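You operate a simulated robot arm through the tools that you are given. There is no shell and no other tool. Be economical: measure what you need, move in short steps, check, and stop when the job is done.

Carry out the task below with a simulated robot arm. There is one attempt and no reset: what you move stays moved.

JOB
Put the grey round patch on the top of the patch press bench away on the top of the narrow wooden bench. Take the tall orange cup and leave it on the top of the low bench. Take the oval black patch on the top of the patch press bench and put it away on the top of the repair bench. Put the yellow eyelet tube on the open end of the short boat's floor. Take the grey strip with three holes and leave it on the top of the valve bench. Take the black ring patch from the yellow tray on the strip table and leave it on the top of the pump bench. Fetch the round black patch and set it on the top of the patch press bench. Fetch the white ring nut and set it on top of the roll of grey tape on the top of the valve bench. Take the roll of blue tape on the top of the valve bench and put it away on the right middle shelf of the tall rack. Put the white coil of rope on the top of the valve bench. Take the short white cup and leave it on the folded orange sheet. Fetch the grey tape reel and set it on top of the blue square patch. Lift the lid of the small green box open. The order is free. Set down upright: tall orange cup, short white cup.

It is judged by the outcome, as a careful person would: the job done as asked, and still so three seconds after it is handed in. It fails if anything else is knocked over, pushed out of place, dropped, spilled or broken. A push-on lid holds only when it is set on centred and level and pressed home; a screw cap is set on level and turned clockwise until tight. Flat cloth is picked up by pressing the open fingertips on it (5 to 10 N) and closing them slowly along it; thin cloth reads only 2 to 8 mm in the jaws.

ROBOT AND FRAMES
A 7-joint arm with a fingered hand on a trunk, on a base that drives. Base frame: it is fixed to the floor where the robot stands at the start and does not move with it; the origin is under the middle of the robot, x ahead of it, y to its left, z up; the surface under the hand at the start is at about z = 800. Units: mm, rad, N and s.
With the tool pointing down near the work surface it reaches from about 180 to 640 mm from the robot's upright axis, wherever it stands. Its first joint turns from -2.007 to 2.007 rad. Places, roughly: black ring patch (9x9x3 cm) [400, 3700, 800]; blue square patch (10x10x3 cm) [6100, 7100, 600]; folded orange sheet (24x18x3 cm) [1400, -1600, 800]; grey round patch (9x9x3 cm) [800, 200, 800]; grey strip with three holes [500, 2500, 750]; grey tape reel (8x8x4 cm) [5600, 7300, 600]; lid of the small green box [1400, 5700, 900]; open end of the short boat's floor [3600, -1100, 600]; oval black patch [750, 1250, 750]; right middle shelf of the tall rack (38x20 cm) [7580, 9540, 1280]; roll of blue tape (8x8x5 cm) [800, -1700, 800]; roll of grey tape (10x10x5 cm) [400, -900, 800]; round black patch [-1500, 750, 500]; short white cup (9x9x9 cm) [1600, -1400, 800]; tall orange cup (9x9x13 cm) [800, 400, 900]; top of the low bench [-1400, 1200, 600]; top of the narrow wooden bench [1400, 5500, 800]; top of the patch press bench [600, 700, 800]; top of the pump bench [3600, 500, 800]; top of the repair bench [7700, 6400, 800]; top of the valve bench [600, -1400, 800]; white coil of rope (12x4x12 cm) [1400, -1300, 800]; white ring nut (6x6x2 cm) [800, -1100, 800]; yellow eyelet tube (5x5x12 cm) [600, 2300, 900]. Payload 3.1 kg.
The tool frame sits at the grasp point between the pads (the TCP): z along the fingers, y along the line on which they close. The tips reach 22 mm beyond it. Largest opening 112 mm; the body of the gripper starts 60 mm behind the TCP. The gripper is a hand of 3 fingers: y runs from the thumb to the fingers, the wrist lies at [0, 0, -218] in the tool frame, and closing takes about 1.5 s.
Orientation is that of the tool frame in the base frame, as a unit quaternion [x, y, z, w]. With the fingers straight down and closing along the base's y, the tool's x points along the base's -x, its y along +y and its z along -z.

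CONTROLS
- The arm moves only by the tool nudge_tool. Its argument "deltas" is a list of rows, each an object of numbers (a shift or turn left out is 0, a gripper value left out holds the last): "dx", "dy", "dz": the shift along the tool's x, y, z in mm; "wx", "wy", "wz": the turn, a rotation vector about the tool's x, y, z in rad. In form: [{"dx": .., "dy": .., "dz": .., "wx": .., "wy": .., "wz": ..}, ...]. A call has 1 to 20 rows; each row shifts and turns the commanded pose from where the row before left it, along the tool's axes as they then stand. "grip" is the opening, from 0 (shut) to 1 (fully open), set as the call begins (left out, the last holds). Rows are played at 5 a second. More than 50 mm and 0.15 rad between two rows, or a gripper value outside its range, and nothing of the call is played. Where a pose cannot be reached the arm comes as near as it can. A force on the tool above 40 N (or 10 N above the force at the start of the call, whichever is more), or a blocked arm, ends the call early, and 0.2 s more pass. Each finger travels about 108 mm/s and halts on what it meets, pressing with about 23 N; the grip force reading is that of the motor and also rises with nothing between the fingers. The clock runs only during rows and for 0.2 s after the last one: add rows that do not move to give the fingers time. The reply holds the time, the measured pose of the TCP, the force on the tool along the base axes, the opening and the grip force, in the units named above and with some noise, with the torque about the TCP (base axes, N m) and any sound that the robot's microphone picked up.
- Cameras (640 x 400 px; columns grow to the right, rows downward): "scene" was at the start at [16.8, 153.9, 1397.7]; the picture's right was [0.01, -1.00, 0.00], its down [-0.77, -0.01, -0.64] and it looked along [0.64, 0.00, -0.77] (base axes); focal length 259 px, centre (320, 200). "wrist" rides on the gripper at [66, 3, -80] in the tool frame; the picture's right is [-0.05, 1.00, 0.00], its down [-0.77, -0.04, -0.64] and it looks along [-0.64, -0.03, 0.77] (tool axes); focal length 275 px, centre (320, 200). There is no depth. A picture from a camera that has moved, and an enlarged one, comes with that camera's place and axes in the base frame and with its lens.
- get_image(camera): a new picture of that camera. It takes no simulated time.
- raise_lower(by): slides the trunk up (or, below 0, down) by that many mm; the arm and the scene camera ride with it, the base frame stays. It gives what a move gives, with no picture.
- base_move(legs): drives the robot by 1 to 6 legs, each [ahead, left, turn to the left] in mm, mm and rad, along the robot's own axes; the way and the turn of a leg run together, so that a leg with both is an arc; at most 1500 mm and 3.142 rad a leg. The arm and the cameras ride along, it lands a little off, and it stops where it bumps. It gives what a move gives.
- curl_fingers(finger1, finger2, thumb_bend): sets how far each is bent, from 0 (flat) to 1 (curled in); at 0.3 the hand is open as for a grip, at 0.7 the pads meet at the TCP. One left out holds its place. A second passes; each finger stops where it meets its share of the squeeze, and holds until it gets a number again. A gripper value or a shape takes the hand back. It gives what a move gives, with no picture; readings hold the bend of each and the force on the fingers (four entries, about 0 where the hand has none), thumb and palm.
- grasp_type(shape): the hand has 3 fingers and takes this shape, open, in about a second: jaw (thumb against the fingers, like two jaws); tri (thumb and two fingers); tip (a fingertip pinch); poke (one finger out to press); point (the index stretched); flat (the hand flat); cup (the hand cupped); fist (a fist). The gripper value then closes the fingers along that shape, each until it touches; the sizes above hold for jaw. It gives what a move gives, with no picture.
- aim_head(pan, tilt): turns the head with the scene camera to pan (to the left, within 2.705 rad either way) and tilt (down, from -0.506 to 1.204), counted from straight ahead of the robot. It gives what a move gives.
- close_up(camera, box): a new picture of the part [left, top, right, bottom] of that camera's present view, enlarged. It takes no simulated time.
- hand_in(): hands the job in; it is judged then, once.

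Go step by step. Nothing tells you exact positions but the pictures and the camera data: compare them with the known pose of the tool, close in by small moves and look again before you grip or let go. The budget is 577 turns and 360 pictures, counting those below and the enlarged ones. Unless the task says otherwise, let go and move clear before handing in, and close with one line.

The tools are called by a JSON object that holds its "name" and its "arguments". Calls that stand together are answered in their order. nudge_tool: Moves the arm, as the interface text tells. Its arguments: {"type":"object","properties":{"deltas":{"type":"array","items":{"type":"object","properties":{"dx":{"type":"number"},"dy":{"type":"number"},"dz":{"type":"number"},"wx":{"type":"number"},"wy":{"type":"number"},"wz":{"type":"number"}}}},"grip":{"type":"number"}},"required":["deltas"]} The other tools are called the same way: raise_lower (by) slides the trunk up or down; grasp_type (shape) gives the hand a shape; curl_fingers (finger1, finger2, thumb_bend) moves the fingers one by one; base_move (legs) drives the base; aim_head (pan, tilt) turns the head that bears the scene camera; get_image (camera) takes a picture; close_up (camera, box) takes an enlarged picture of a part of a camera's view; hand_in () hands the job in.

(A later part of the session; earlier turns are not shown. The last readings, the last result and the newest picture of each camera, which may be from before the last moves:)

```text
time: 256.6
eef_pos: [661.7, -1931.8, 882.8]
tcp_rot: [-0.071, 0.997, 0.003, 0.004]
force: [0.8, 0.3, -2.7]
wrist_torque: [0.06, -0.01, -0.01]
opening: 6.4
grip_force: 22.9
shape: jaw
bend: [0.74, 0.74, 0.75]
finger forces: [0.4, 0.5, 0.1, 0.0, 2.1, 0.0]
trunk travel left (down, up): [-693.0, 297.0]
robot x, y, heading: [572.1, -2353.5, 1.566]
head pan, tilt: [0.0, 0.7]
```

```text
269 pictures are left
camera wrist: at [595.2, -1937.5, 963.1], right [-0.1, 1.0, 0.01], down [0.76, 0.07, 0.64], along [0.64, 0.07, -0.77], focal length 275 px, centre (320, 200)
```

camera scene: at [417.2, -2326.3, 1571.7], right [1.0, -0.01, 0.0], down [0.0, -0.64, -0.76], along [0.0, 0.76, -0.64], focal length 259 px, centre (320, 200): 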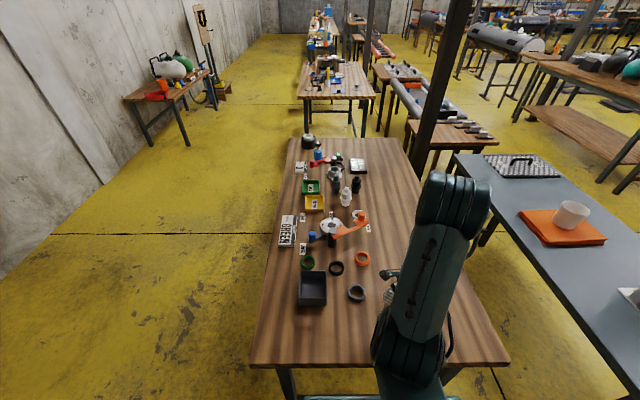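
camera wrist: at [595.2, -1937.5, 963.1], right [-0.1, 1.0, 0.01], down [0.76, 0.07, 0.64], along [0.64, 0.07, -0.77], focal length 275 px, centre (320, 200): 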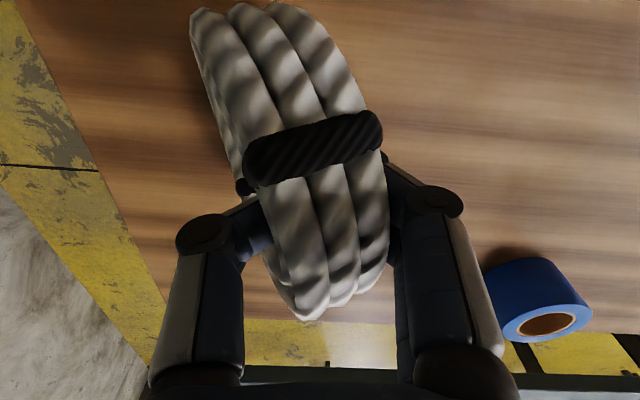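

{"name": "nudge_tool", "arguments": {"deltas": [{"dz": 2}, {"dz": 2}, {}]}}

{"name": "get_image", "arguments": {"camera": "wrist"}}

```text
time: 257.4
eef_pos: [663.9, -1930.3, 879.6]
tcp_rot: [-0.072, 0.997, 0.004, 0.004]
force: [-0.5, 0.0, -1.9]
wrist_torque: [0.03, 0.01, 0.02]
opening: 6.2
grip_force: 23.4
shape: jaw
bend: [0.74, 0.74, 0.75]
finger forces: [0.3, 0.3, 0.0, 0.0, 0.8, 0.1]
trunk travel left (down, up): [-693.0, 297.0]
robot x, y, heading: [571.4, -2353.6, 1.564]
head pan, tilt: [0.0, 0.7]
```

```text
268 pictures are left
camera wrist: at [595.9, -1937.2, 960.2], right [-0.1, 1.0, 0.01], down [0.76, 0.07, 0.64], along [0.64, 0.07, -0.77], focal length 275 px, centre (320, 200)
```

wrist: 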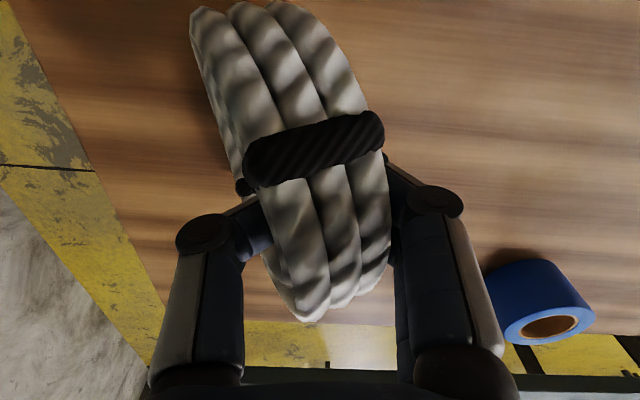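

{"name": "nudge_tool", "arguments": {"deltas": [{"dz": 3}, {"dz": 3}, {"dz": 3}, {"dz": 3}, {}]}}

{"name": "get_image", "arguments": {"camera": "wrist"}}

{"name": "close_up", "arguments": {"camera": "scene", "box": [340, 240, 500, 360]}}

```text
time: 258.6
eef_pos: [663.2, -1930.8, 867.4]
tcp_rot: [-0.072, 0.997, 0.004, 0.005]
force: [0.6, -0.1, 0.7]
wrist_torque: [-0.02, 0.01, 0.03]
opening: 5.9
grip_force: 23.3
shape: jaw
bend: [0.74, 0.74, 0.74]
finger forces: [0.4, 0.1, 0.0, 0.0, 0.1, 0.0]
trunk travel left (down, up): [-693.0, 297.0]
robot x, y, heading: [567.7, -2351.3, 1.564]
head pan, tilt: [0.0, 0.7]
```

```text
267 pictures are left
camera wrist: at [596.0, -1937.9, 948.0], right [-0.1, 1.0, 0.01], down [0.76, 0.07, 0.64], along [0.64, 0.07, -0.77], focal length 275 px, centre (320, 200)
```

wrist: 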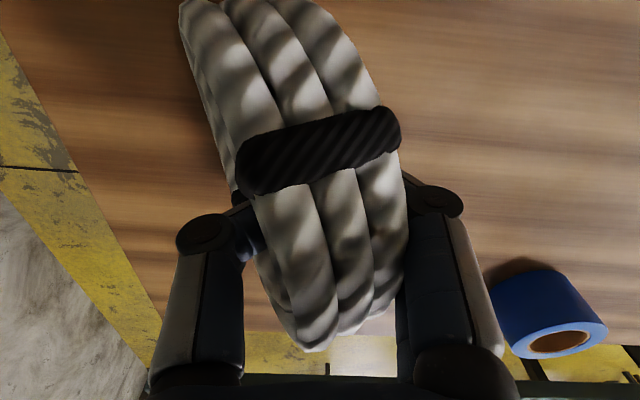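

```text
3.33 times, centred on (420, 300) of scene
camera zoom: at [417.0, -2326.7, 1571.7], right [1.0, -0.01, 0.0], down [0.0, -0.64, -0.76], along [0.0, 0.76, -0.64], focal length 862 px, centre (-13, -133)
```

zoom: 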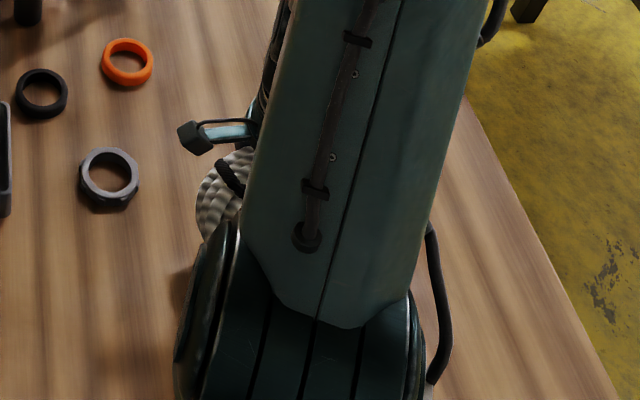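

The rope rests on the table now. Opening gently and rising.

{"name": "nudge_tool", "arguments": {"deltas": [{}, {}, {}], "grip": 0.5}}

{"name": "get_image", "arguments": {"camera": "wrist"}}

```text
time: 259.4
eef_pos: [662.0, -1932.4, 867.4]
tcp_rot: [-0.072, 0.997, 0.004, 0.005]
force: [-0.2, 0.2, 0.1]
wrist_torque: [-0.01, -0.03, 0.04]
opening: 55.4
grip_force: 0.0
shape: jaw
bend: [0.73, 0.73, 0.7]
finger forces: [0.3, 0.2, 0.1, 0.0, 0.0, 0.1]
trunk travel left (down, up): [-693.0, 297.0]
robot x, y, heading: [571.2, -2352.0, 1.563]
head pan, tilt: [0.0, 0.7]
```

```text
265 pictures are left
camera wrist: at [596.0, -1937.8, 948.0], right [-0.1, 1.0, 0.01], down [0.76, 0.07, 0.64], along [0.64, 0.07, -0.77], focal length 275 px, centre (320, 200)
```

wrist: 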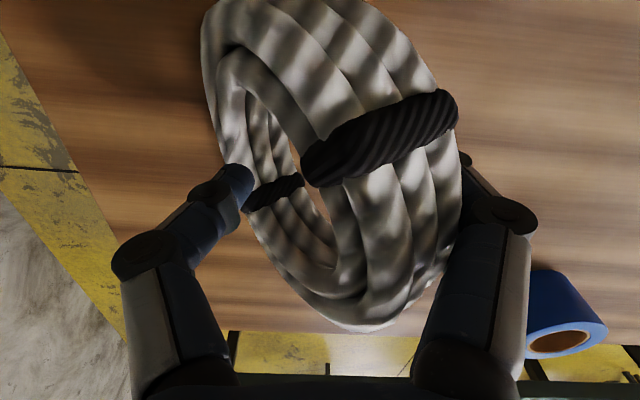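

It's leaning on the right-hand fingers, so I'll let it lie down gently by moving those fingers away.

{"name": "nudge_tool", "arguments": {"deltas": [{"dy": 8}, {"dy": 8}, {"dy": 8}], "grip": 0.7}}

{"name": "get_image", "arguments": {"camera": "wrist"}}

```text
time: 260.2
eef_pos: [660.5, -1905.2, 867.7]
tcp_rot: [-0.071, 0.997, 0.003, 0.004]
force: [0.2, 0.4, -0.9]
wrist_torque: [-0.04, -0.02, -0.02]
opening: 78.7
grip_force: 0.0
shape: jaw
bend: [0.67, 0.67, 0.64]
finger forces: [0.2, 0.4, 0.0, 0.0, 0.0, 0.0]
trunk travel left (down, up): [-693.0, 297.0]
robot x, y, heading: [570.2, -2353.6, 1.564]
head pan, tilt: [0.0, 0.7]
```

```text
264 pictures are left
camera wrist: at [593.1, -1912.2, 948.7], right [-0.09, 1.0, 0.01], down [0.76, 0.07, 0.64], along [0.64, 0.07, -0.77], focal length 275 px, centre (320, 200)
```

wrist: 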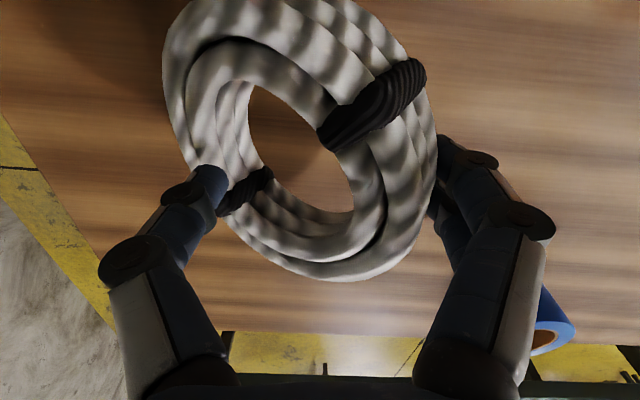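

{"name": "nudge_tool", "arguments": {"deltas": [{"dy": 8, "dz": -3}, {"dy": 8, "dz": -3}, {"dy": 8, "dz": -3}, {"dy": 8, "dz": -3}], "grip": 0.9}}

{"name": "get_image", "arguments": {"camera": "wrist"}}

```text
time: 261.2
eef_pos: [654.3, -1873.6, 881.1]
tcp_rot: [-0.073, 0.997, 0.003, 0.005]
force: [0.3, 0.6, 0.3]
wrist_torque: [0.02, 0.03, 0.02]
opening: 100.8
grip_force: 0.0
shape: jaw
bend: [0.48, 0.48, 0.44]
finger forces: [0.1, 0.1, 0.0, 0.1, 0.1, 0.1]
trunk travel left (down, up): [-693.0, 297.0]
robot x, y, heading: [572.1, -2352.9, 1.565]
head pan, tilt: [0.0, 0.7]
```

```text
263 pictures are left
camera wrist: at [588.5, -1881.6, 961.9], right [-0.1, 1.0, 0.01], down [0.76, 0.07, 0.64], along [0.64, 0.07, -0.77], focal length 275 px, centre (320, 200)
```

wrist: 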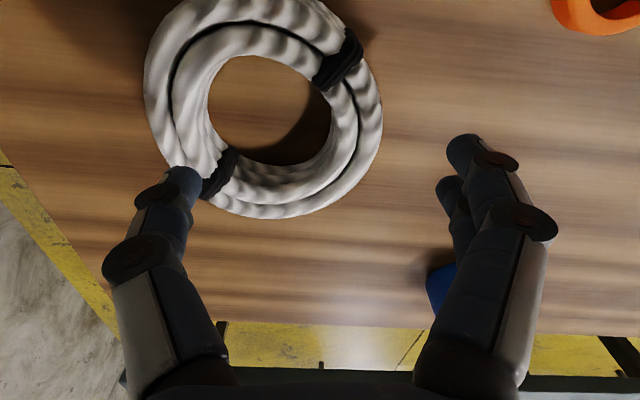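

The rope lies flat on the valve bench: done. I'll rise, turn the hand back, and shift right for the blue tape.

{"name": "nudge_tool", "arguments": {"deltas": [{"dz": -30}, {"dz": -40}, {"dz": -40}, {"dz": -40}, {"wz": -0.14}, {"wz": -0.14}, {"wz": -0.14}, {"wz": -0.14}, {"wz": -0.14}, {"wz": -0.14}, {"wz": -0.14}, {"wz": -0.14}, {"wz": -0.14}, {"wz": -0.15}], "grip": 1}}

{"name": "base_move", "arguments": {"legs": [[0, -200, 0]]}}

{"name": "get_image", "arguments": {"camera": "wrist"}}

{"name": "get_image", "arguments": {"camera": "scene"}}

```text
time: 264.2
eef_pos: [654.4, -1877.1, 1029.0]
tcp_rot: [-0.702, 0.713, 0.0, 0.004]
force: [0.1, 0.2, 1.6]
wrist_torque: [-0.01, -0.01, 0.02]
opening: 111.9
grip_force: 0.2
shape: jaw
bend: [0.3, 0.3, 0.3]
finger forces: [0.1, 0.1, 0.0, 0.0, 0.0, 0.0]
trunk travel left (down, up): [-693.0, 297.0]
robot x, y, heading: [565.7, -2353.3, 1.568]
head pan, tilt: [0.0, 0.7]
```

```text
time: 265.8
eef_pos: [852.4, -1877.5, 1030.8]
tcp_rot: [-0.699, 0.715, 0.0, 0.006]
force: [0.0, -0.5, 0.0]
wrist_torque: [-0.01, 0.02, 0.01]
opening: 111.9
grip_force: 0.1
shape: jaw
bend: [0.3, 0.3, 0.3]
finger forces: [0.1, 0.0, 0.0, 0.1, 0.0, 0.0]
trunk travel left (down, up): [-693.0, 297.0]
robot x, y, heading: [765.0, -2355.2, 1.564]
head pan, tilt: [0.0, 0.7]
```

```text
262 pictures are left
camera wrist: at [845.9, -1943.9, 1110.1], right [-1.0, 0.07, -0.01], down [0.05, 0.77, 0.64], along [0.05, 0.64, -0.77], focal length 275 px, centre (320, 200)
```

wrist: 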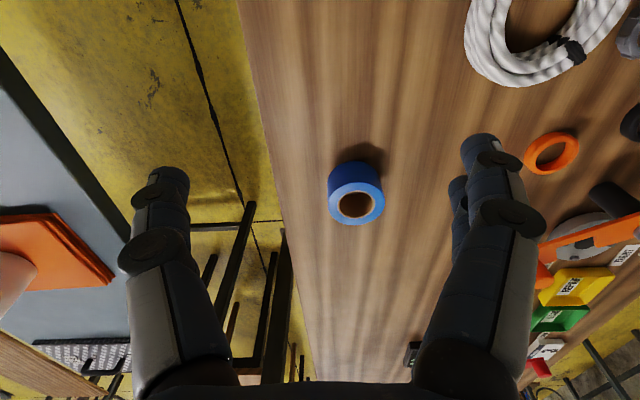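

```text
261 pictures are left
camera scene: at [613.3, -2327.7, 1571.8], right [1.0, -0.01, 0.0], down [-0.01, -0.64, -0.76], along [0.01, 0.76, -0.64], focal length 259 px, centre (320, 200)
```

scene: 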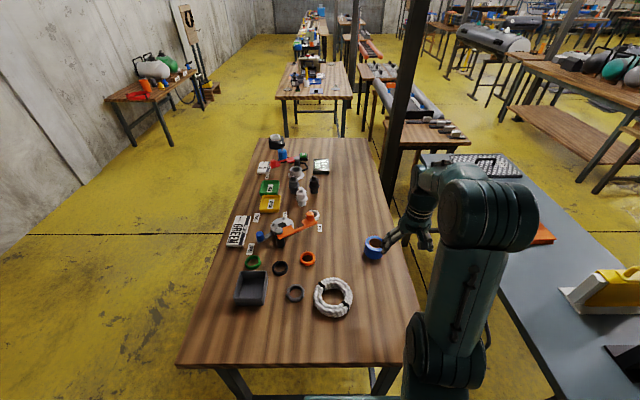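

Blue tape centred near (817, -1720). I'll pitch the hand forward about 50° so that it can later be slid into a rack shelf, starting from behind it.

{"name": "nudge_tool", "arguments": {"deltas": [{"dx": -30, "dy": 18, "dz": 30}, {"dx": -30, "dy": 17, "dz": 30}, {"dz": 40}, {"wy": -0.145}, {"wy": -0.145}, {"wy": -0.145}, {"wy": -0.145}, {"wy": -0.145}, {"wy": -0.145}]}}

{"name": "get_image", "arguments": {"camera": "wrist"}}

{"name": "get_image", "arguments": {"camera": "scene"}}

```text
time: 267.8
eef_pos: [815.8, -1816.3, 931.0]
tcp_rot: [-0.637, 0.644, 0.295, 0.305]
force: [-0.6, -0.5, 0.2]
wrist_torque: [0.03, 0.03, 0.02]
opening: 112.1
grip_force: 0.1
shape: jaw
bend: [0.3, 0.3, 0.3]
finger forces: [0.0, 0.1, 0.0, 0.0, 0.0, 0.0]
trunk travel left (down, up): [-693.0, 297.0]
robot x, y, heading: [764.9, -2353.9, 1.568]
head pan, tilt: [0.0, 0.7]
```

```text
260 pictures are left
camera wrist: at [810.3, -1919.8, 930.7], right [-1.0, 0.05, 0.03], down [0.03, 0.0, 1.0], along [0.05, 1.0, 0.0], focal length 275 px, centre (320, 200)
```

wrist: 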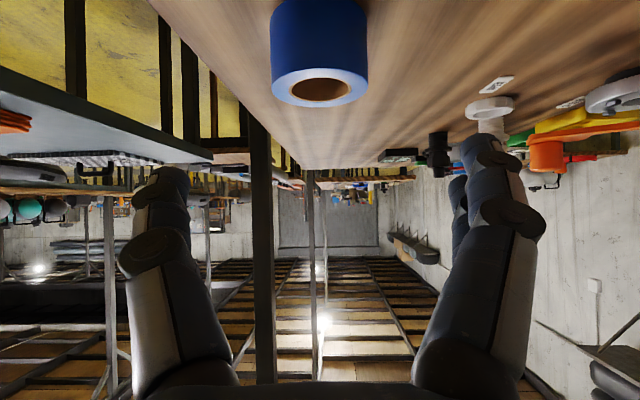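

```text
259 pictures are left
camera scene: at [610.7, -2328.1, 1571.6], right [1.0, -0.01, 0.0], down [0.0, -0.64, -0.77], along [0.01, 0.77, -0.64], focal length 259 px, centre (320, 200)
```

scene: 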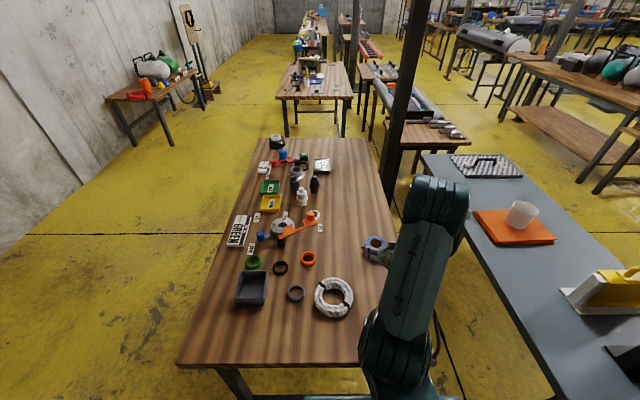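

{"name": "nudge_tool", "arguments": {"deltas": [{"dz": 30, "dx": 3}, {"dz": 30, "dx": 3}, {"dz": 30, "dx": 3}]}}

{"name": "get_image", "arguments": {"camera": "wrist"}}

```text
time: 268.6
eef_pos: [817.5, -1751.4, 866.3]
tcp_rot: [-0.634, 0.646, 0.295, 0.307]
force: [-1.0, 0.6, -0.6]
wrist_torque: [0.03, 0.01, 0.0]
opening: 111.8
grip_force: 0.1
shape: jaw
bend: [0.3, 0.3, 0.3]
finger forces: [0.0, 0.0, 0.0, 0.0, 0.0, 0.0]
trunk travel left (down, up): [-693.0, 297.0]
robot x, y, heading: [762.4, -2355.1, 1.566]
head pan, tilt: [0.0, 0.7]
```

```text
258 pictures are left
camera wrist: at [812.1, -1854.6, 866.8], right [-1.0, 0.05, 0.03], down [0.03, 0.0, 1.0], along [0.05, 1.0, 0.0], focal length 275 px, centre (320, 200)
```

wrist: 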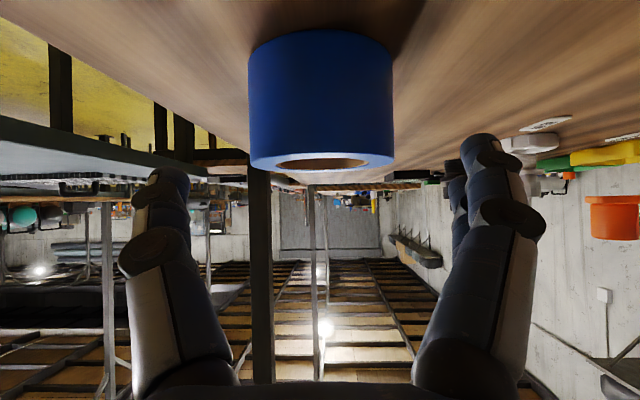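

{"name": "nudge_tool", "arguments": {"deltas": [{"dz": 24, "dx": 6}, {"dz": 22, "dx": 5}]}}

{"name": "get_image", "arguments": {"camera": "wrist"}}

```text
time: 269.2
eef_pos: [818.9, -1725.9, 827.5]
tcp_rot: [-0.635, 0.645, 0.295, 0.306]
force: [-0.5, 0.1, -0.4]
wrist_torque: [-0.02, 0.02, -0.03]
opening: 111.8
grip_force: 0.0
shape: jaw
bend: [0.3, 0.3, 0.3]
finger forces: [0.0, 0.0, 0.0, 0.1, 0.0, 0.1]
trunk travel left (down, up): [-693.0, 297.0]
robot x, y, heading: [766.4, -2351.5, 1.57]
head pan, tilt: [0.0, 0.7]
```

```text
257 pictures are left
camera wrist: at [812.5, -1829.1, 829.6], right [-1.0, 0.05, 0.03], down [0.03, 0.0, 1.0], along [0.05, 1.0, 0.0], focal length 275 px, centre (320, 200)
```

wrist: 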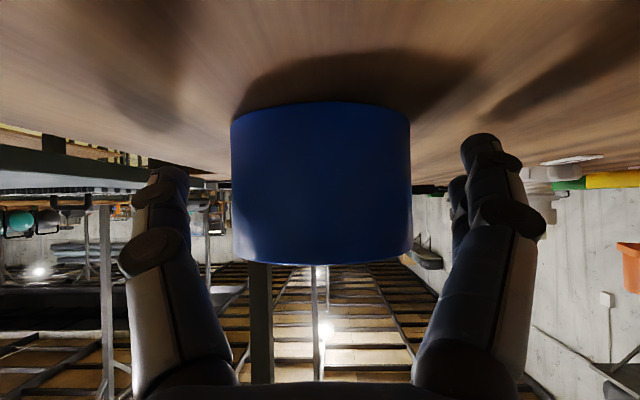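

{"name": "nudge_tool", "arguments": {"deltas": [{}, {}, {}, {}, {}, {}], "grip": 0.2}}

{"name": "nudge_tool", "arguments": {"deltas": [{"dz": -6, "dx": -8}, {"dz": -15, "dx": -20}, {"dz": -20, "dx": -25}, {}]}}

{"name": "get_image", "arguments": {"camera": "wrist"}}

```text
time: 270.6
eef_pos: [818.5, -1725.2, 829.1]
tcp_rot: [-0.635, 0.645, 0.295, 0.306]
force: [-0.2, -0.5, 0.5]
wrist_torque: [-0.03, -0.01, 0.0]
opening: 63.7
grip_force: 23.2
shape: jaw
bend: [0.71, 0.72, 0.7]
finger forces: [10.5, 10.4, 0.1, 0.0, 20.8, 0.0]
trunk travel left (down, up): [-693.0, 297.0]
robot x, y, heading: [766.0, -2356.4, 1.565]
head pan, tilt: [0.0, 0.7]
```

```text
time: 271.6
eef_pos: [819.5, -1723.1, 893.5]
tcp_rot: [-0.636, 0.645, 0.295, 0.305]
force: [0.4, -0.6, -0.6]
wrist_torque: [0.01, 0.01, -0.02]
opening: 63.8
grip_force: 23.1
shape: jaw
bend: [0.71, 0.72, 0.7]
finger forces: [10.5, 10.4, 0.0, 0.1, 20.8, 0.0]
trunk travel left (down, up): [-693.0, 297.0]
robot x, y, heading: [764.3, -2350.1, 1.562]
head pan, tilt: [0.0, 0.7]
```

```text
256 pictures are left
camera wrist: at [813.1, -1826.8, 895.4], right [-1.0, 0.05, 0.03], down [0.03, 0.0, 1.0], along [0.05, 1.0, -0.01], focal length 275 px, centre (320, 200)
```

wrist: 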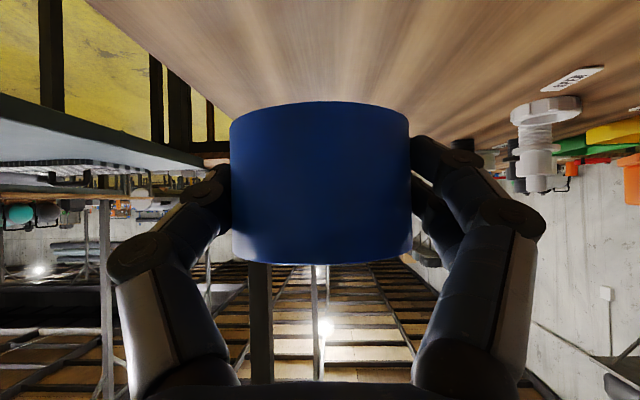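

Held. Raise and retract slightly, then drive to the aisle east of the benches and look north.

{"name": "nudge_tool", "arguments": {"deltas": [{"dz": -40, "dx": -4}, {"dz": -40, "dx": -4}, {"dz": -40}, {"dz": -40}, {}]}}

{"name": "base_move", "arguments": {"legs": [[-270, 0, 0], [0, -1500, 0], [0, -150, 0]]}}

{"name": "aim_head", "arguments": {"pan": 0.0, "tilt": 0.2}}

{"name": "get_image", "arguments": {"camera": "scene"}}

```text
time: 272.8
eef_pos: [814.5, -1839.5, 1000.1]
tcp_rot: [-0.634, 0.646, 0.295, 0.306]
force: [0.1, 0.9, -1.0]
wrist_torque: [0.01, -0.01, 0.0]
opening: 63.6
grip_force: 23.3
shape: jaw
bend: [0.71, 0.72, 0.7]
finger forces: [10.5, 10.4, 0.0, 0.1, 20.8, 0.0]
trunk travel left (down, up): [-693.0, 297.0]
robot x, y, heading: [766.2, -2354.8, 1.563]
head pan, tilt: [0.0, 0.7]
```

```text
time: 282.7
eef_pos: [2466.9, -2149.5, 1002.0]
tcp_rot: [-0.627, 0.653, 0.292, 0.31]
force: [0.4, 0.5, 0.0]
wrist_torque: [-0.01, 0.01, 0.01]
opening: 63.5
grip_force: 23.4
shape: jaw
bend: [0.71, 0.72, 0.7]
finger forces: [10.5, 10.5, 0.0, 0.0, 21.0, 0.0]
trunk travel left (down, up): [-693.0, 297.0]
robot x, y, heading: [2406.6, -2661.2, 1.541]
head pan, tilt: [0.0, 0.7]
```

```text
time: 283.6
eef_pos: [2466.2, -2149.0, 1001.8]
tcp_rot: [-0.627, 0.652, 0.292, 0.31]
force: [0.1, -1.1, -1.3]
wrist_torque: [-0.04, 0.03, -0.01]
opening: 63.5
grip_force: 22.9
shape: jaw
bend: [0.71, 0.72, 0.7]
finger forces: [10.4, 10.4, 0.0, 0.0, 20.8, 0.1]
trunk travel left (down, up): [-693.0, 297.0]
robot x, y, heading: [2408.5, -2664.7, 1.542]
head pan, tilt: [0.0, 0.201]
```

```text
255 pictures are left
camera scene: at [2253.8, -2624.3, 1617.0], right [1.0, -0.03, 0.0], down [-0.01, -0.2, -0.98], along [0.03, 0.98, -0.2], focal length 259 px, centre (320, 200)
```

scene: 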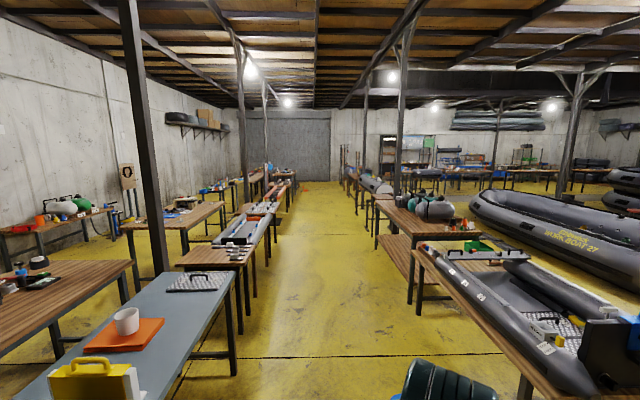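

{"name": "close_up", "arguments": {"camera": "scene", "box": [230, 120, 550, 320]}}

```text
2.00 times, centred on (390, 220) of scene
camera zoom: at [2253.8, -2624.3, 1617.0], right [1.0, -0.03, 0.0], down [-0.01, -0.2, -0.98], along [0.03, 0.98, -0.2], focal length 518 px, centre (180, 160)
```

zoom: 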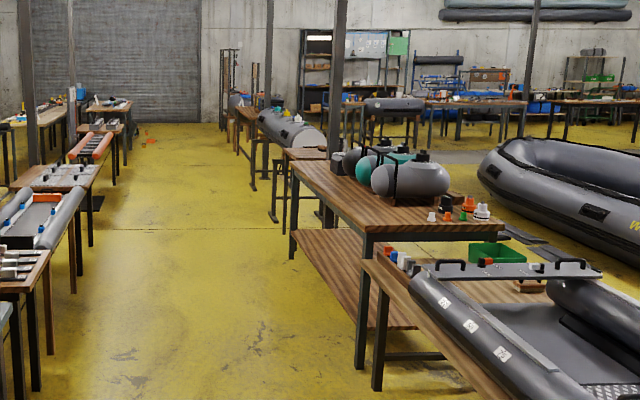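

The aisle (x 1650–3230) is clear northwards. Driving up it toward the rack.

{"name": "base_move", "arguments": {"legs": [[0, -60, 0.03], [1500, 0, 0], [1500, 0, 0], [1500, 0, 0], [1500, 0, 0], [1500, 0, 0]]}}

{"name": "aim_head", "arguments": {"pan": -0.8, "tilt": 0.2}}

{"name": "get_image", "arguments": {"camera": "scene"}}

{"name": "aim_head", "arguments": {"pan": 0.1, "tilt": 0.25}}

{"name": "get_image", "arguments": {"camera": "scene"}}

```text
time: 319.9
eef_pos: [2859.9, 5368.9, 1002.4]
tcp_rot: [-0.608, 0.67, 0.283, 0.318]
force: [-0.3, 0.4, -0.6]
wrist_torque: [-0.02, 0.0, 0.02]
opening: 63.5
grip_force: 23.0
shape: jaw
bend: [0.71, 0.72, 0.7]
finger forces: [10.5, 10.4, 0.0, 0.1, 20.9, 0.0]
trunk travel left (down, up): [-693.0, 297.0]
robot x, y, heading: [2773.7, 4857.7, 1.483]
head pan, tilt: [0.0, 0.201]
```

```text
time: 321.0
eef_pos: [2859.2, 5369.1, 1003.1]
tcp_rot: [-0.608, 0.671, 0.282, 0.317]
force: [0.0, 0.5, -0.9]
wrist_torque: [-0.05, -0.03, -0.01]
opening: 63.3
grip_force: 22.5
shape: jaw
bend: [0.71, 0.72, 0.7]
finger forces: [10.4, 10.3, 0.1, 0.0, 20.9, 0.1]
trunk travel left (down, up): [-693.0, 297.0]
robot x, y, heading: [2771.6, 4856.1, 1.479]
head pan, tilt: [-0.799, 0.201]
```

```text
253 pictures are left
camera scene: at [2684.2, 4872.4, 1617.1], right [0.63, -0.77, 0.0], down [-0.15, -0.13, -0.98], along [0.76, 0.62, -0.2], focal length 259 px, centre (320, 200)
```

scene: 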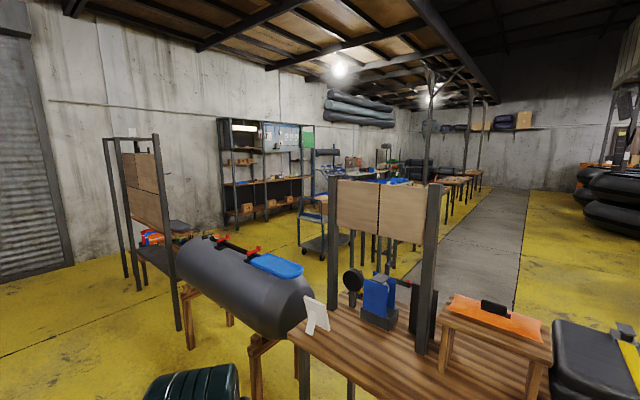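

```text
time: 322.2
eef_pos: [2859.8, 5369.1, 1001.1]
tcp_rot: [-0.608, 0.671, 0.282, 0.317]
force: [-0.4, 0.5, -1.7]
wrist_torque: [-0.01, 0.03, 0.01]
opening: 63.7
grip_force: 23.1
shape: jaw
bend: [0.71, 0.72, 0.7]
finger forces: [10.4, 10.3, 0.0, 0.0, 20.9, 0.0]
trunk travel left (down, up): [-693.0, 297.0]
robot x, y, heading: [2772.5, 4859.2, 1.479]
head pan, tilt: [0.099, 0.25]
```

```text
252 pictures are left
camera scene: at [2611.1, 4906.8, 1612.6], right [1.0, 0.01, 0.0], down [0.0, -0.25, -0.97], along [-0.01, 0.97, -0.25], focal length 259 px, centre (320, 200)
```

scene: 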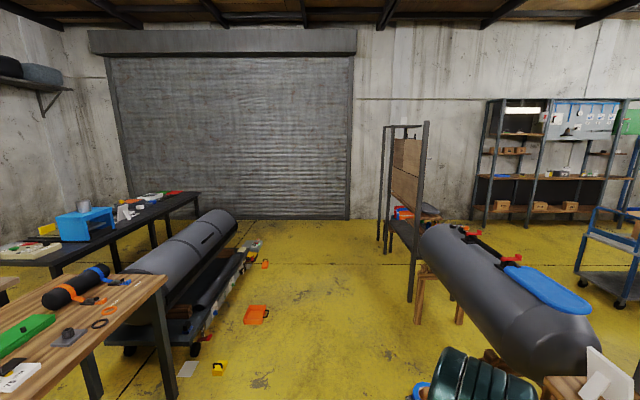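

The tall rack stands on the north wall at x≈5900–7700. I'll square up, continue to y≈8000, then look east.

{"name": "base_move", "arguments": {"legs": [[0, 0, 0.092], [0, 200, 0], [1500, 0, 0], [1500, 0, 0]]}}

{"name": "aim_head", "arguments": {"pan": -1.2, "tilt": 0.25}}

{"name": "get_image", "arguments": {"camera": "scene"}}

```text
time: 338.5
eef_pos: [2584.1, 8410.0, 1001.3]
tcp_rot: [-0.64, 0.64, 0.297, 0.303]
force: [-0.4, 0.7, -1.0]
wrist_torque: [-0.01, -0.01, -0.02]
opening: 63.7
grip_force: 22.6
shape: jaw
bend: [0.71, 0.72, 0.7]
finger forces: [10.3, 10.4, 0.0, 0.0, 20.9, 0.1]
trunk travel left (down, up): [-693.0, 297.0]
robot x, y, heading: [2545.3, 7896.2, 1.581]
head pan, tilt: [0.099, 0.25]
```

```text
time: 340.0
eef_pos: [2583.4, 8409.6, 1001.8]
tcp_rot: [-0.64, 0.64, 0.298, 0.304]
force: [0.8, 1.1, -1.1]
wrist_torque: [0.02, -0.01, 0.03]
opening: 63.6
grip_force: 22.6
shape: jaw
bend: [0.71, 0.72, 0.7]
finger forces: [10.3, 10.4, 0.1, 0.0, 21.0, 0.0]
trunk travel left (down, up): [-693.0, 297.0]
robot x, y, heading: [2544.3, 7895.4, 1.581]
head pan, tilt: [-1.201, 0.25]
```

```text
251 pictures are left
camera scene: at [2479.0, 7868.6, 1612.6], right [0.37, -0.93, 0.0], down [-0.23, -0.09, -0.97], along [0.9, 0.36, -0.25], focal length 259 px, centre (320, 200)
```

scene: 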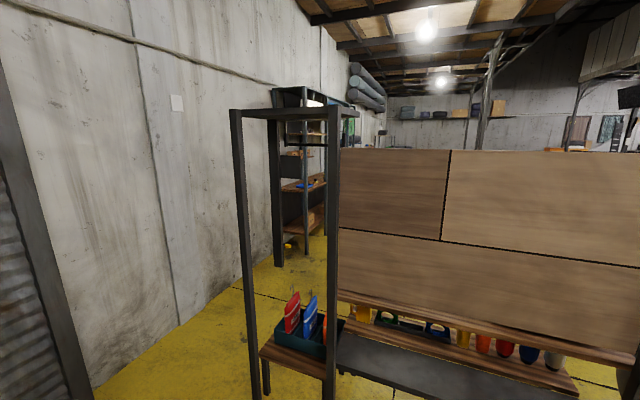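

There's a ~960 mm gap between the board stand (y≈8750) and the wall (y≈9716). I'll turn east first, then pass through at y≈9230.

{"name": "base_move", "arguments": {"legs": [[0, 0, -1.581], [0, 1335, 0]]}}

{"name": "aim_head", "arguments": {"pan": 0.0, "tilt": 0.45}}

{"name": "get_image", "arguments": {"camera": "scene"}}

```text
time: 350.7
eef_pos: [3062.5, 9221.3, 1002.0]
tcp_rot: [0.004, 0.905, -0.007, 0.425]
force: [0.7, -0.8, -1.1]
wrist_torque: [0.02, 0.02, 0.01]
opening: 63.4
grip_force: 23.1
shape: jaw
bend: [0.71, 0.72, 0.7]
finger forces: [10.4, 10.4, 0.0, 0.1, 20.9, 0.0]
trunk travel left (down, up): [-693.0, 297.0]
robot x, y, heading: [2544.4, 9263.7, 0.004]
head pan, tilt: [-1.201, 0.25]
```

```text
time: 352.1
eef_pos: [3063.2, 9220.9, 1001.5]
tcp_rot: [0.003, 0.905, -0.006, 0.425]
force: [0.1, 0.3, -1.7]
wrist_torque: [-0.03, 0.02, -0.03]
opening: 63.8
grip_force: 22.6
shape: jaw
bend: [0.71, 0.72, 0.7]
finger forces: [10.4, 10.5, 0.0, 0.0, 21.0, 0.0]
trunk travel left (down, up): [-693.0, 297.0]
robot x, y, heading: [2544.6, 9263.4, 0.003]
head pan, tilt: [0.0, 0.45]
```

```text
250 pictures are left
camera scene: at [2579.4, 9418.9, 1593.9], right [0.0, -1.0, 0.0], down [-0.44, 0.0, -0.9], along [0.9, 0.0, -0.44], focal length 259 px, centre (320, 200)
```

scene: 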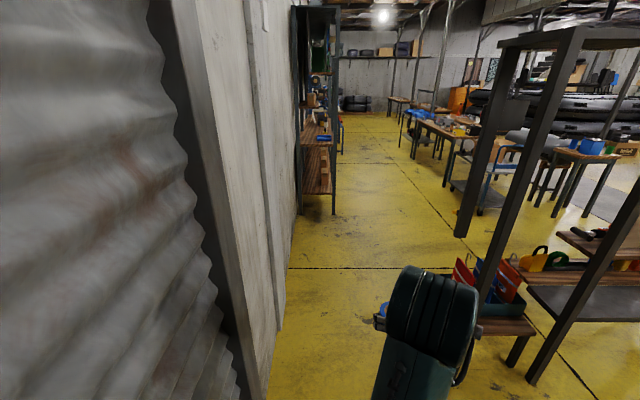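

I'll pass the gap, then shift south before reaching the rack front (y≈9230).

{"name": "base_move", "arguments": {"legs": [[1500, 0, 0], [300, 0, 0], [0, -560, 0]]}}

{"name": "aim_head", "arguments": {"pan": 0.35, "tilt": 0.25}}

{"name": "get_image", "arguments": {"camera": "scene"}}

```text
time: 363.9
eef_pos: [4842.1, 8681.7, 1001.2]
tcp_rot: [-0.003, 0.905, -0.003, 0.426]
force: [-0.3, -0.3, -0.7]
wrist_torque: [0.02, 0.0, 0.0]
opening: 63.7
grip_force: 22.9
shape: jaw
bend: [0.71, 0.72, 0.7]
finger forces: [10.5, 10.5, 0.1, 0.0, 20.9, 0.1]
trunk travel left (down, up): [-693.0, 297.0]
robot x, y, heading: [4327.8, 8717.6, 0.019]
head pan, tilt: [0.0, 0.45]
```

```text
time: 364.7
eef_pos: [4843.4, 8682.5, 1002.2]
tcp_rot: [-0.002, 0.905, -0.003, 0.425]
force: [0.1, -0.1, -0.9]
wrist_torque: [0.04, 0.02, 0.02]
opening: 63.6
grip_force: 22.9
shape: jaw
bend: [0.71, 0.72, 0.7]
finger forces: [10.4, 10.5, 0.1, 0.0, 20.9, 0.0]
trunk travel left (down, up): [-693.0, 297.0]
robot x, y, heading: [4327.5, 8718.6, 0.021]
head pan, tilt: [0.351, 0.25]
```

```text
249 pictures are left
camera scene: at [4351.8, 8903.5, 1612.5], right [0.36, -0.93, 0.0], down [-0.23, -0.09, -0.97], along [0.9, 0.35, -0.25], focal length 259 px, centre (320, 200)
```

scene: 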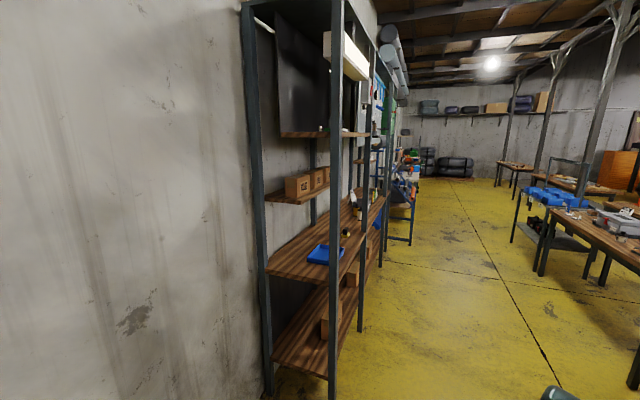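

{"name": "base_move", "arguments": {"legs": [[0, 0, -0.02], [1500, 0, 0], [1500, 0, 0], [100, 0, 0]]}}

{"name": "aim_head", "arguments": {"pan": 1.4, "tilt": 0.3}}

{"name": "get_image", "arguments": {"camera": "scene"}}

```text
time: 380.2
eef_pos: [7929.8, 8903.2, 1001.3]
tcp_rot: [-0.041, 0.905, 0.015, 0.424]
force: [0.8, 0.1, -0.7]
wrist_torque: [-0.01, 0.03, -0.01]
opening: 63.5
grip_force: 23.1
shape: jaw
bend: [0.71, 0.72, 0.7]
finger forces: [10.4, 10.4, 0.0, 0.1, 20.9, 0.0]
trunk travel left (down, up): [-693.0, 297.0]
robot x, y, heading: [7412.7, 8895.0, 0.102]
head pan, tilt: [0.351, 0.25]
```

```text
time: 381.6
eef_pos: [7930.3, 8902.5, 1000.7]
tcp_rot: [-0.041, 0.904, 0.015, 0.425]
force: [-0.3, 0.3, -1.1]
wrist_torque: [0.0, -0.01, 0.0]
opening: 63.5
grip_force: 23.0
shape: jaw
bend: [0.71, 0.72, 0.7]
finger forces: [10.4, 10.4, 0.1, 0.0, 20.9, 0.1]
trunk travel left (down, up): [-693.0, 297.0]
robot x, y, heading: [7410.9, 8891.2, 0.102]
head pan, tilt: [1.4, 0.3]
```

```text
248 pictures are left
camera scene: at [7344.1, 9134.9, 1607.8], right [1.0, -0.07, 0.0], down [-0.02, -0.29, -0.96], along [0.07, 0.95, -0.3], focal length 259 px, centre (320, 200)
```

scene: 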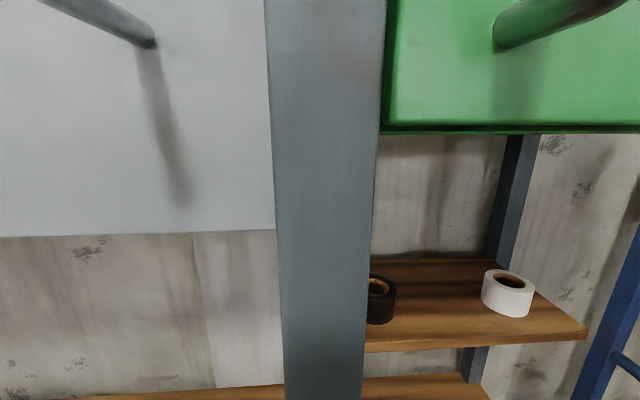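

The right middle shelf already holds a black tape (x≈7472) and a white tape (x≈7706), leaving a gap at about x=7590. I'll back away from the rack, turn to face it and look.

{"name": "base_move", "arguments": {"legs": [[0, -270, 0], [0, 0, 1.469]]}}

{"name": "aim_head", "arguments": {"pan": 0.0, "tilt": 0.3}}

{"name": "raise_lower", "arguments": {"by": 290}}

{"name": "get_image", "arguments": {"camera": "scene"}}

{"name": "get_image", "arguments": {"camera": "wrist"}}

```text
time: 387.0
eef_pos: [7495.6, 9133.8, 1002.0]
tcp_rot: [-0.631, 0.649, 0.293, 0.308]
force: [0.5, -0.1, -1.3]
wrist_torque: [0.0, -0.02, 0.06]
opening: 63.7
grip_force: 22.4
shape: jaw
bend: [0.71, 0.72, 0.7]
finger forces: [10.4, 10.5, 0.0, 0.0, 20.9, 0.0]
trunk travel left (down, up): [-693.0, 297.0]
robot x, y, heading: [7439.4, 8620.4, 1.551]
head pan, tilt: [1.4, 0.3]
```

```text
time: 388.6
eef_pos: [7495.9, 9134.5, 1001.7]
tcp_rot: [-0.631, 0.649, 0.293, 0.308]
force: [-0.8, 1.2, -1.8]
wrist_torque: [-0.01, 0.0, 0.0]
opening: 63.8
grip_force: 23.2
shape: jaw
bend: [0.71, 0.72, 0.7]
finger forces: [10.4, 10.5, 0.0, 0.1, 20.9, 0.1]
trunk travel left (down, up): [-693.0, 297.0]
robot x, y, heading: [7443.5, 8621.5, 1.552]
head pan, tilt: [0.0, 0.3]
```

```text
time: 391.5
eef_pos: [7495.7, 9133.7, 1292.0]
tcp_rot: [-0.631, 0.649, 0.292, 0.308]
force: [0.5, 0.6, -1.7]
wrist_torque: [0.01, -0.02, -0.01]
opening: 63.4
grip_force: 22.9
shape: jaw
bend: [0.71, 0.72, 0.7]
finger forces: [10.4, 10.5, 0.0, 0.1, 20.9, 0.0]
trunk travel left (down, up): [-983.0, 7.0]
robot x, y, heading: [7440.6, 8621.0, 1.552]
head pan, tilt: [0.0, 0.3]
```

```text
247 pictures are left
camera scene: at [7288.5, 8656.4, 1897.8], right [1.0, -0.02, 0.0], down [-0.01, -0.3, -0.96], along [0.02, 0.95, -0.3], focal length 259 px, centre (320, 200)
```

scene: 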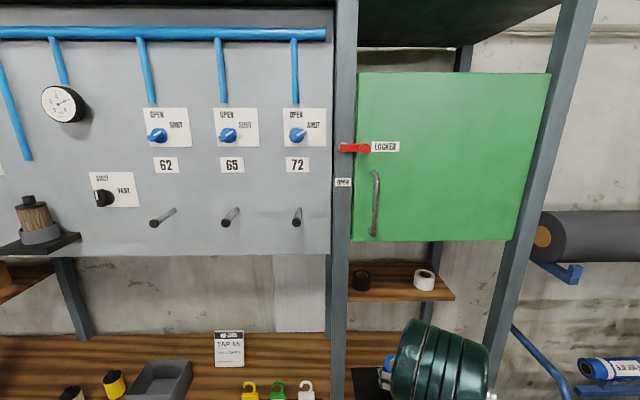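

```text
246 pictures are left
camera wrist: at [7488.8, 9030.0, 1292.6], right [-1.0, 0.06, 0.03], down [0.03, 0.0, 1.0], along [0.06, 1.0, 0.0], focal length 275 px, centre (320, 200)
```

wrist: 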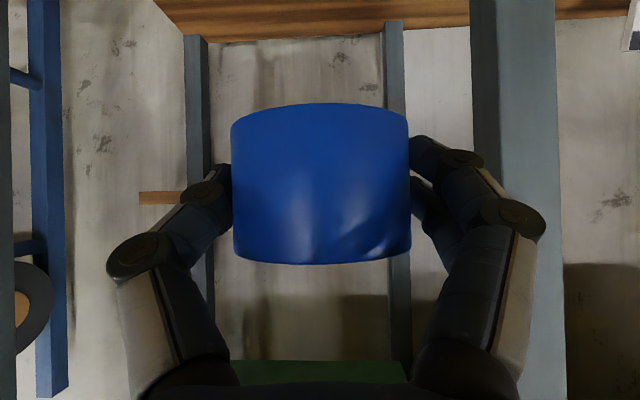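

The gap below the green cabinet is about 295 mm high, so the pitched hand should fit. I'll rise slightly and drive up to the shelf.

{"name": "nudge_tool", "arguments": {"deltas": [{"dz": -13, "dx": -15}, {"dz": -13, "dx": -15}]}}

{"name": "base_move", "arguments": {"legs": [[0, -90, 0.019], [180, 0, 0]]}}

{"name": "get_image", "arguments": {"camera": "wrist"}}

{"name": "get_image", "arguments": {"camera": "scene"}}

```text
time: 392.1
eef_pos: [7496.6, 9133.2, 1331.8]
tcp_rot: [-0.631, 0.649, 0.293, 0.308]
force: [-0.5, -1.2, -0.9]
wrist_torque: [-0.01, 0.0, 0.0]
opening: 63.5
grip_force: 23.5
shape: jaw
bend: [0.71, 0.72, 0.7]
finger forces: [10.4, 10.4, 0.0, 0.1, 20.9, 0.0]
trunk travel left (down, up): [-983.0, 7.0]
robot x, y, heading: [7442.7, 8615.3, 1.556]
head pan, tilt: [0.0, 0.3]
```

```text
time: 394.3
eef_pos: [7574.5, 9307.3, 1332.3]
tcp_rot: [-0.638, 0.642, 0.297, 0.305]
force: [0.1, -1.1, -0.5]
wrist_torque: [-0.02, -0.02, 0.0]
opening: 63.5
grip_force: 23.7
shape: jaw
bend: [0.71, 0.72, 0.7]
finger forces: [10.4, 10.4, 0.1, 0.0, 20.9, 0.0]
trunk travel left (down, up): [-983.0, 7.0]
robot x, y, heading: [7531.5, 8794.8, 1.573]
head pan, tilt: [0.0, 0.3]
```

```text
245 pictures are left
camera wrist: at [7569.6, 9202.8, 1332.6], right [-1.0, 0.04, 0.03], down [0.03, 0.0, 1.0], along [0.04, 1.0, 0.0], focal length 275 px, centre (320, 200)
```

wrist: 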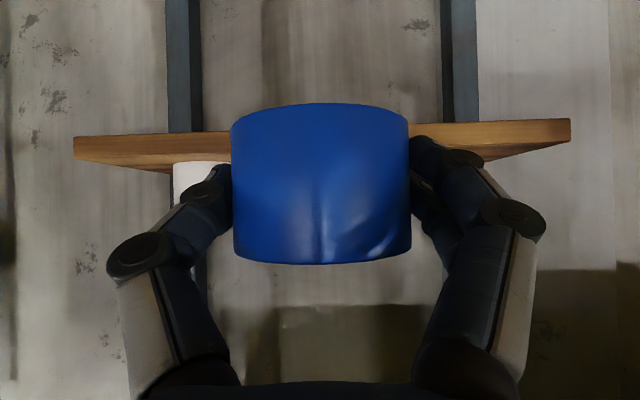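

```text
244 pictures are left
camera scene: at [7376.6, 8824.1, 1897.8], right [1.0, 0.0, 0.0], down [0.0, -0.29, -0.96], along [0.0, 0.96, -0.29], focal length 259 px, centre (320, 200)
```

scene: 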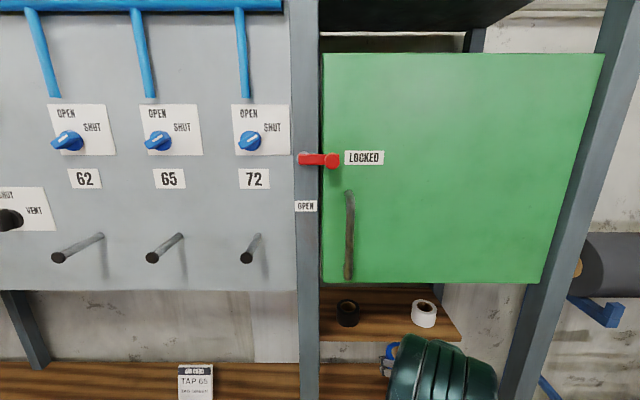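

{"name": "base_move", "arguments": {"legs": [[100, -14, 0]]}}

{"name": "get_image", "arguments": {"camera": "wrist"}}

{"name": "aim_head", "arguments": {"pan": -0.35, "tilt": 0.6}}

{"name": "get_image", "arguments": {"camera": "scene"}}

```text
time: 395.4
eef_pos: [7587.8, 9406.8, 1331.9]
tcp_rot: [-0.638, 0.642, 0.296, 0.304]
force: [0.9, 0.7, -0.9]
wrist_torque: [-0.01, 0.0, 0.03]
opening: 63.6
grip_force: 22.8
shape: jaw
bend: [0.71, 0.72, 0.7]
finger forces: [10.4, 10.5, 0.0, 0.0, 20.9, 0.1]
trunk travel left (down, up): [-983.0, 7.0]
robot x, y, heading: [7543.4, 8892.0, 1.574]
head pan, tilt: [0.0, 0.3]
```

```text
243 pictures are left
camera wrist: at [7583.9, 9303.0, 1332.3], right [-1.0, 0.04, 0.03], down [0.03, 0.0, 1.0], along [0.04, 1.0, 0.0], focal length 275 px, centre (320, 200)
```

wrist: 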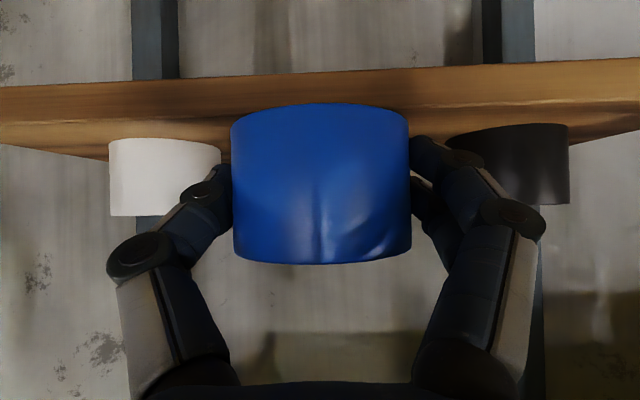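

```text
time: 396.2
eef_pos: [7589.0, 9408.6, 1331.4]
tcp_rot: [-0.638, 0.643, 0.296, 0.304]
force: [0.7, 0.1, -0.8]
wrist_torque: [0.05, 0.0, 0.0]
opening: 63.5
grip_force: 23.2
shape: jaw
bend: [0.71, 0.72, 0.7]
finger forces: [10.4, 10.5, 0.0, 0.0, 21.0, 0.0]
trunk travel left (down, up): [-983.0, 7.0]
robot x, y, heading: [7544.5, 8891.0, 1.573]
head pan, tilt: [-0.351, 0.6]
```

```text
242 pictures are left
camera scene: at [7421.6, 8917.1, 1870.4], right [0.94, -0.34, 0.0], down [-0.19, -0.53, -0.83], along [0.28, 0.78, -0.56], focal length 259 px, centre (320, 200)
```

scene: 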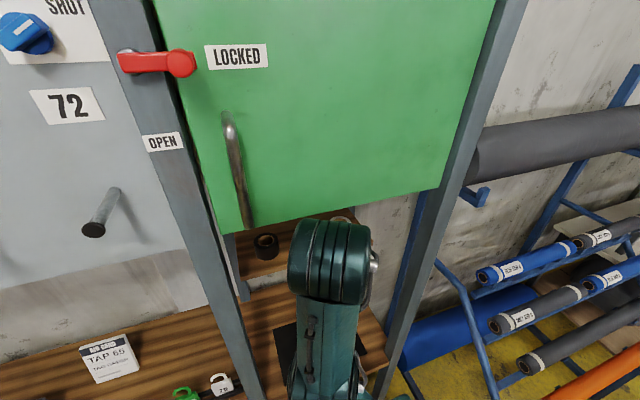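

Gap between the two tapes is centred at x≈7580. Moving in, then down onto the shelf.

{"name": "nudge_tool", "arguments": {"deltas": [{"dz": 22, "dx": -19, "dy": 4}, {"dz": 22, "dx": -18, "dy": 4}, {}]}}

{"name": "get_image", "arguments": {"camera": "wrist"}}

{"name": "get_image", "arguments": {"camera": "scene"}}

```text
time: 397.1
eef_pos: [7582.4, 9458.1, 1334.8]
tcp_rot: [-0.637, 0.642, 0.297, 0.306]
force: [0.2, 0.3, -1.2]
wrist_torque: [0.0, -0.01, 0.0]
opening: 63.4
grip_force: 22.9
shape: jaw
bend: [0.71, 0.72, 0.7]
finger forces: [10.5, 10.5, 0.1, 0.0, 21.0, 0.0]
trunk travel left (down, up): [-983.0, 7.0]
robot x, y, heading: [7542.1, 8893.4, 1.568]
head pan, tilt: [-0.351, 0.6]
```

```text
241 pictures are left
camera wrist: at [7578.4, 9354.9, 1334.5], right [-1.0, 0.04, 0.03], down [0.03, 0.0, 1.0], along [0.04, 1.0, 0.0], focal length 275 px, centre (320, 200)
```

wrist: 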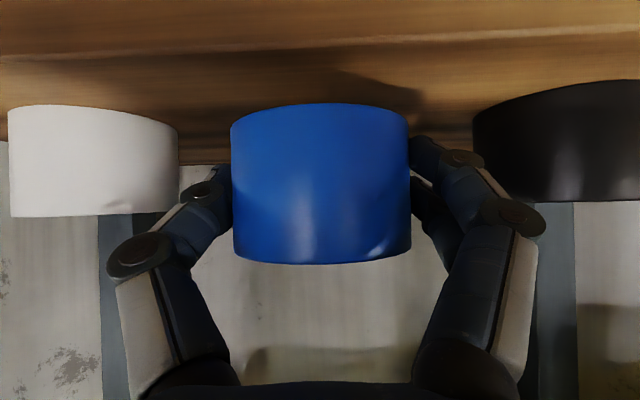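

```text
240 pictures are left
camera scene: at [7421.6, 8907.6, 1870.4], right [0.94, -0.34, 0.0], down [-0.19, -0.53, -0.83], along [0.28, 0.78, -0.56], focal length 259 px, centre (320, 200)
```

scene: 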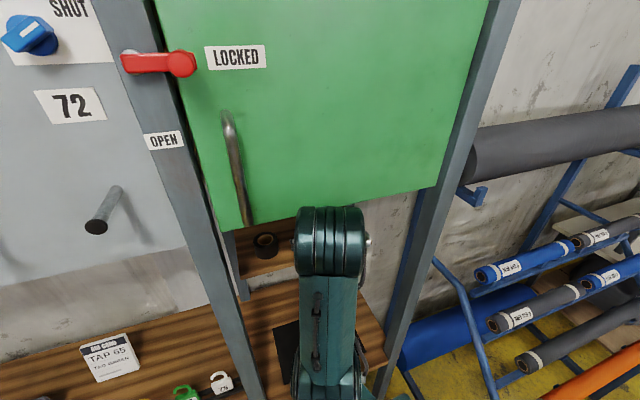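

{"name": "nudge_tool", "arguments": {"deltas": [{"dz": 7, "dx": 7}, {"dz": 5, "dx": 5}, {"dz": 2, "dx": 2}, {"dz": 1.5, "dx": 2}, {"dz": 1.5, "dx": 2}, {}]}}

{"name": "get_image", "arguments": {"camera": "wrist"}}

```text
time: 398.4
eef_pos: [7581.1, 9455.9, 1317.3]
tcp_rot: [-0.635, 0.639, 0.302, 0.312]
force: [2.1, -0.1, 31.5]
wrist_torque: [0.38, -0.06, -0.06]
opening: 62.6
grip_force: 21.8
shape: jaw
bend: [0.72, 0.72, 0.7]
finger forces: [11.5, 11.1, 0.0, 0.0, 24.2, 0.1]
trunk travel left (down, up): [-983.0, 7.0]
robot x, y, heading: [7544.4, 8894.3, 1.574]
head pan, tilt: [-0.351, 0.6]
```

```text
239 pictures are left
camera wrist: at [7575.8, 9351.6, 1315.1], right [-1.0, 0.04, 0.03], down [0.03, -0.02, 1.0], along [0.04, 1.0, 0.01], focal length 275 px, centre (320, 200)
```

wrist: 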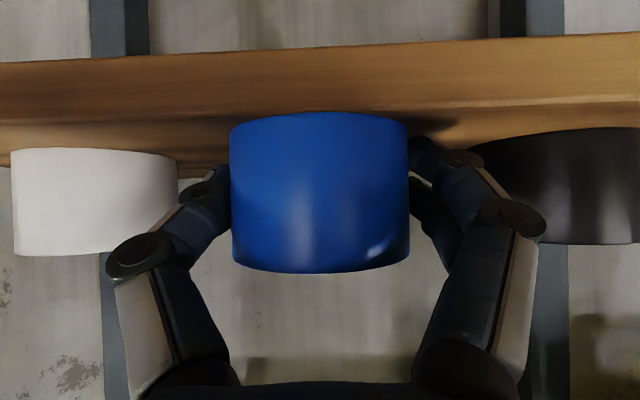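

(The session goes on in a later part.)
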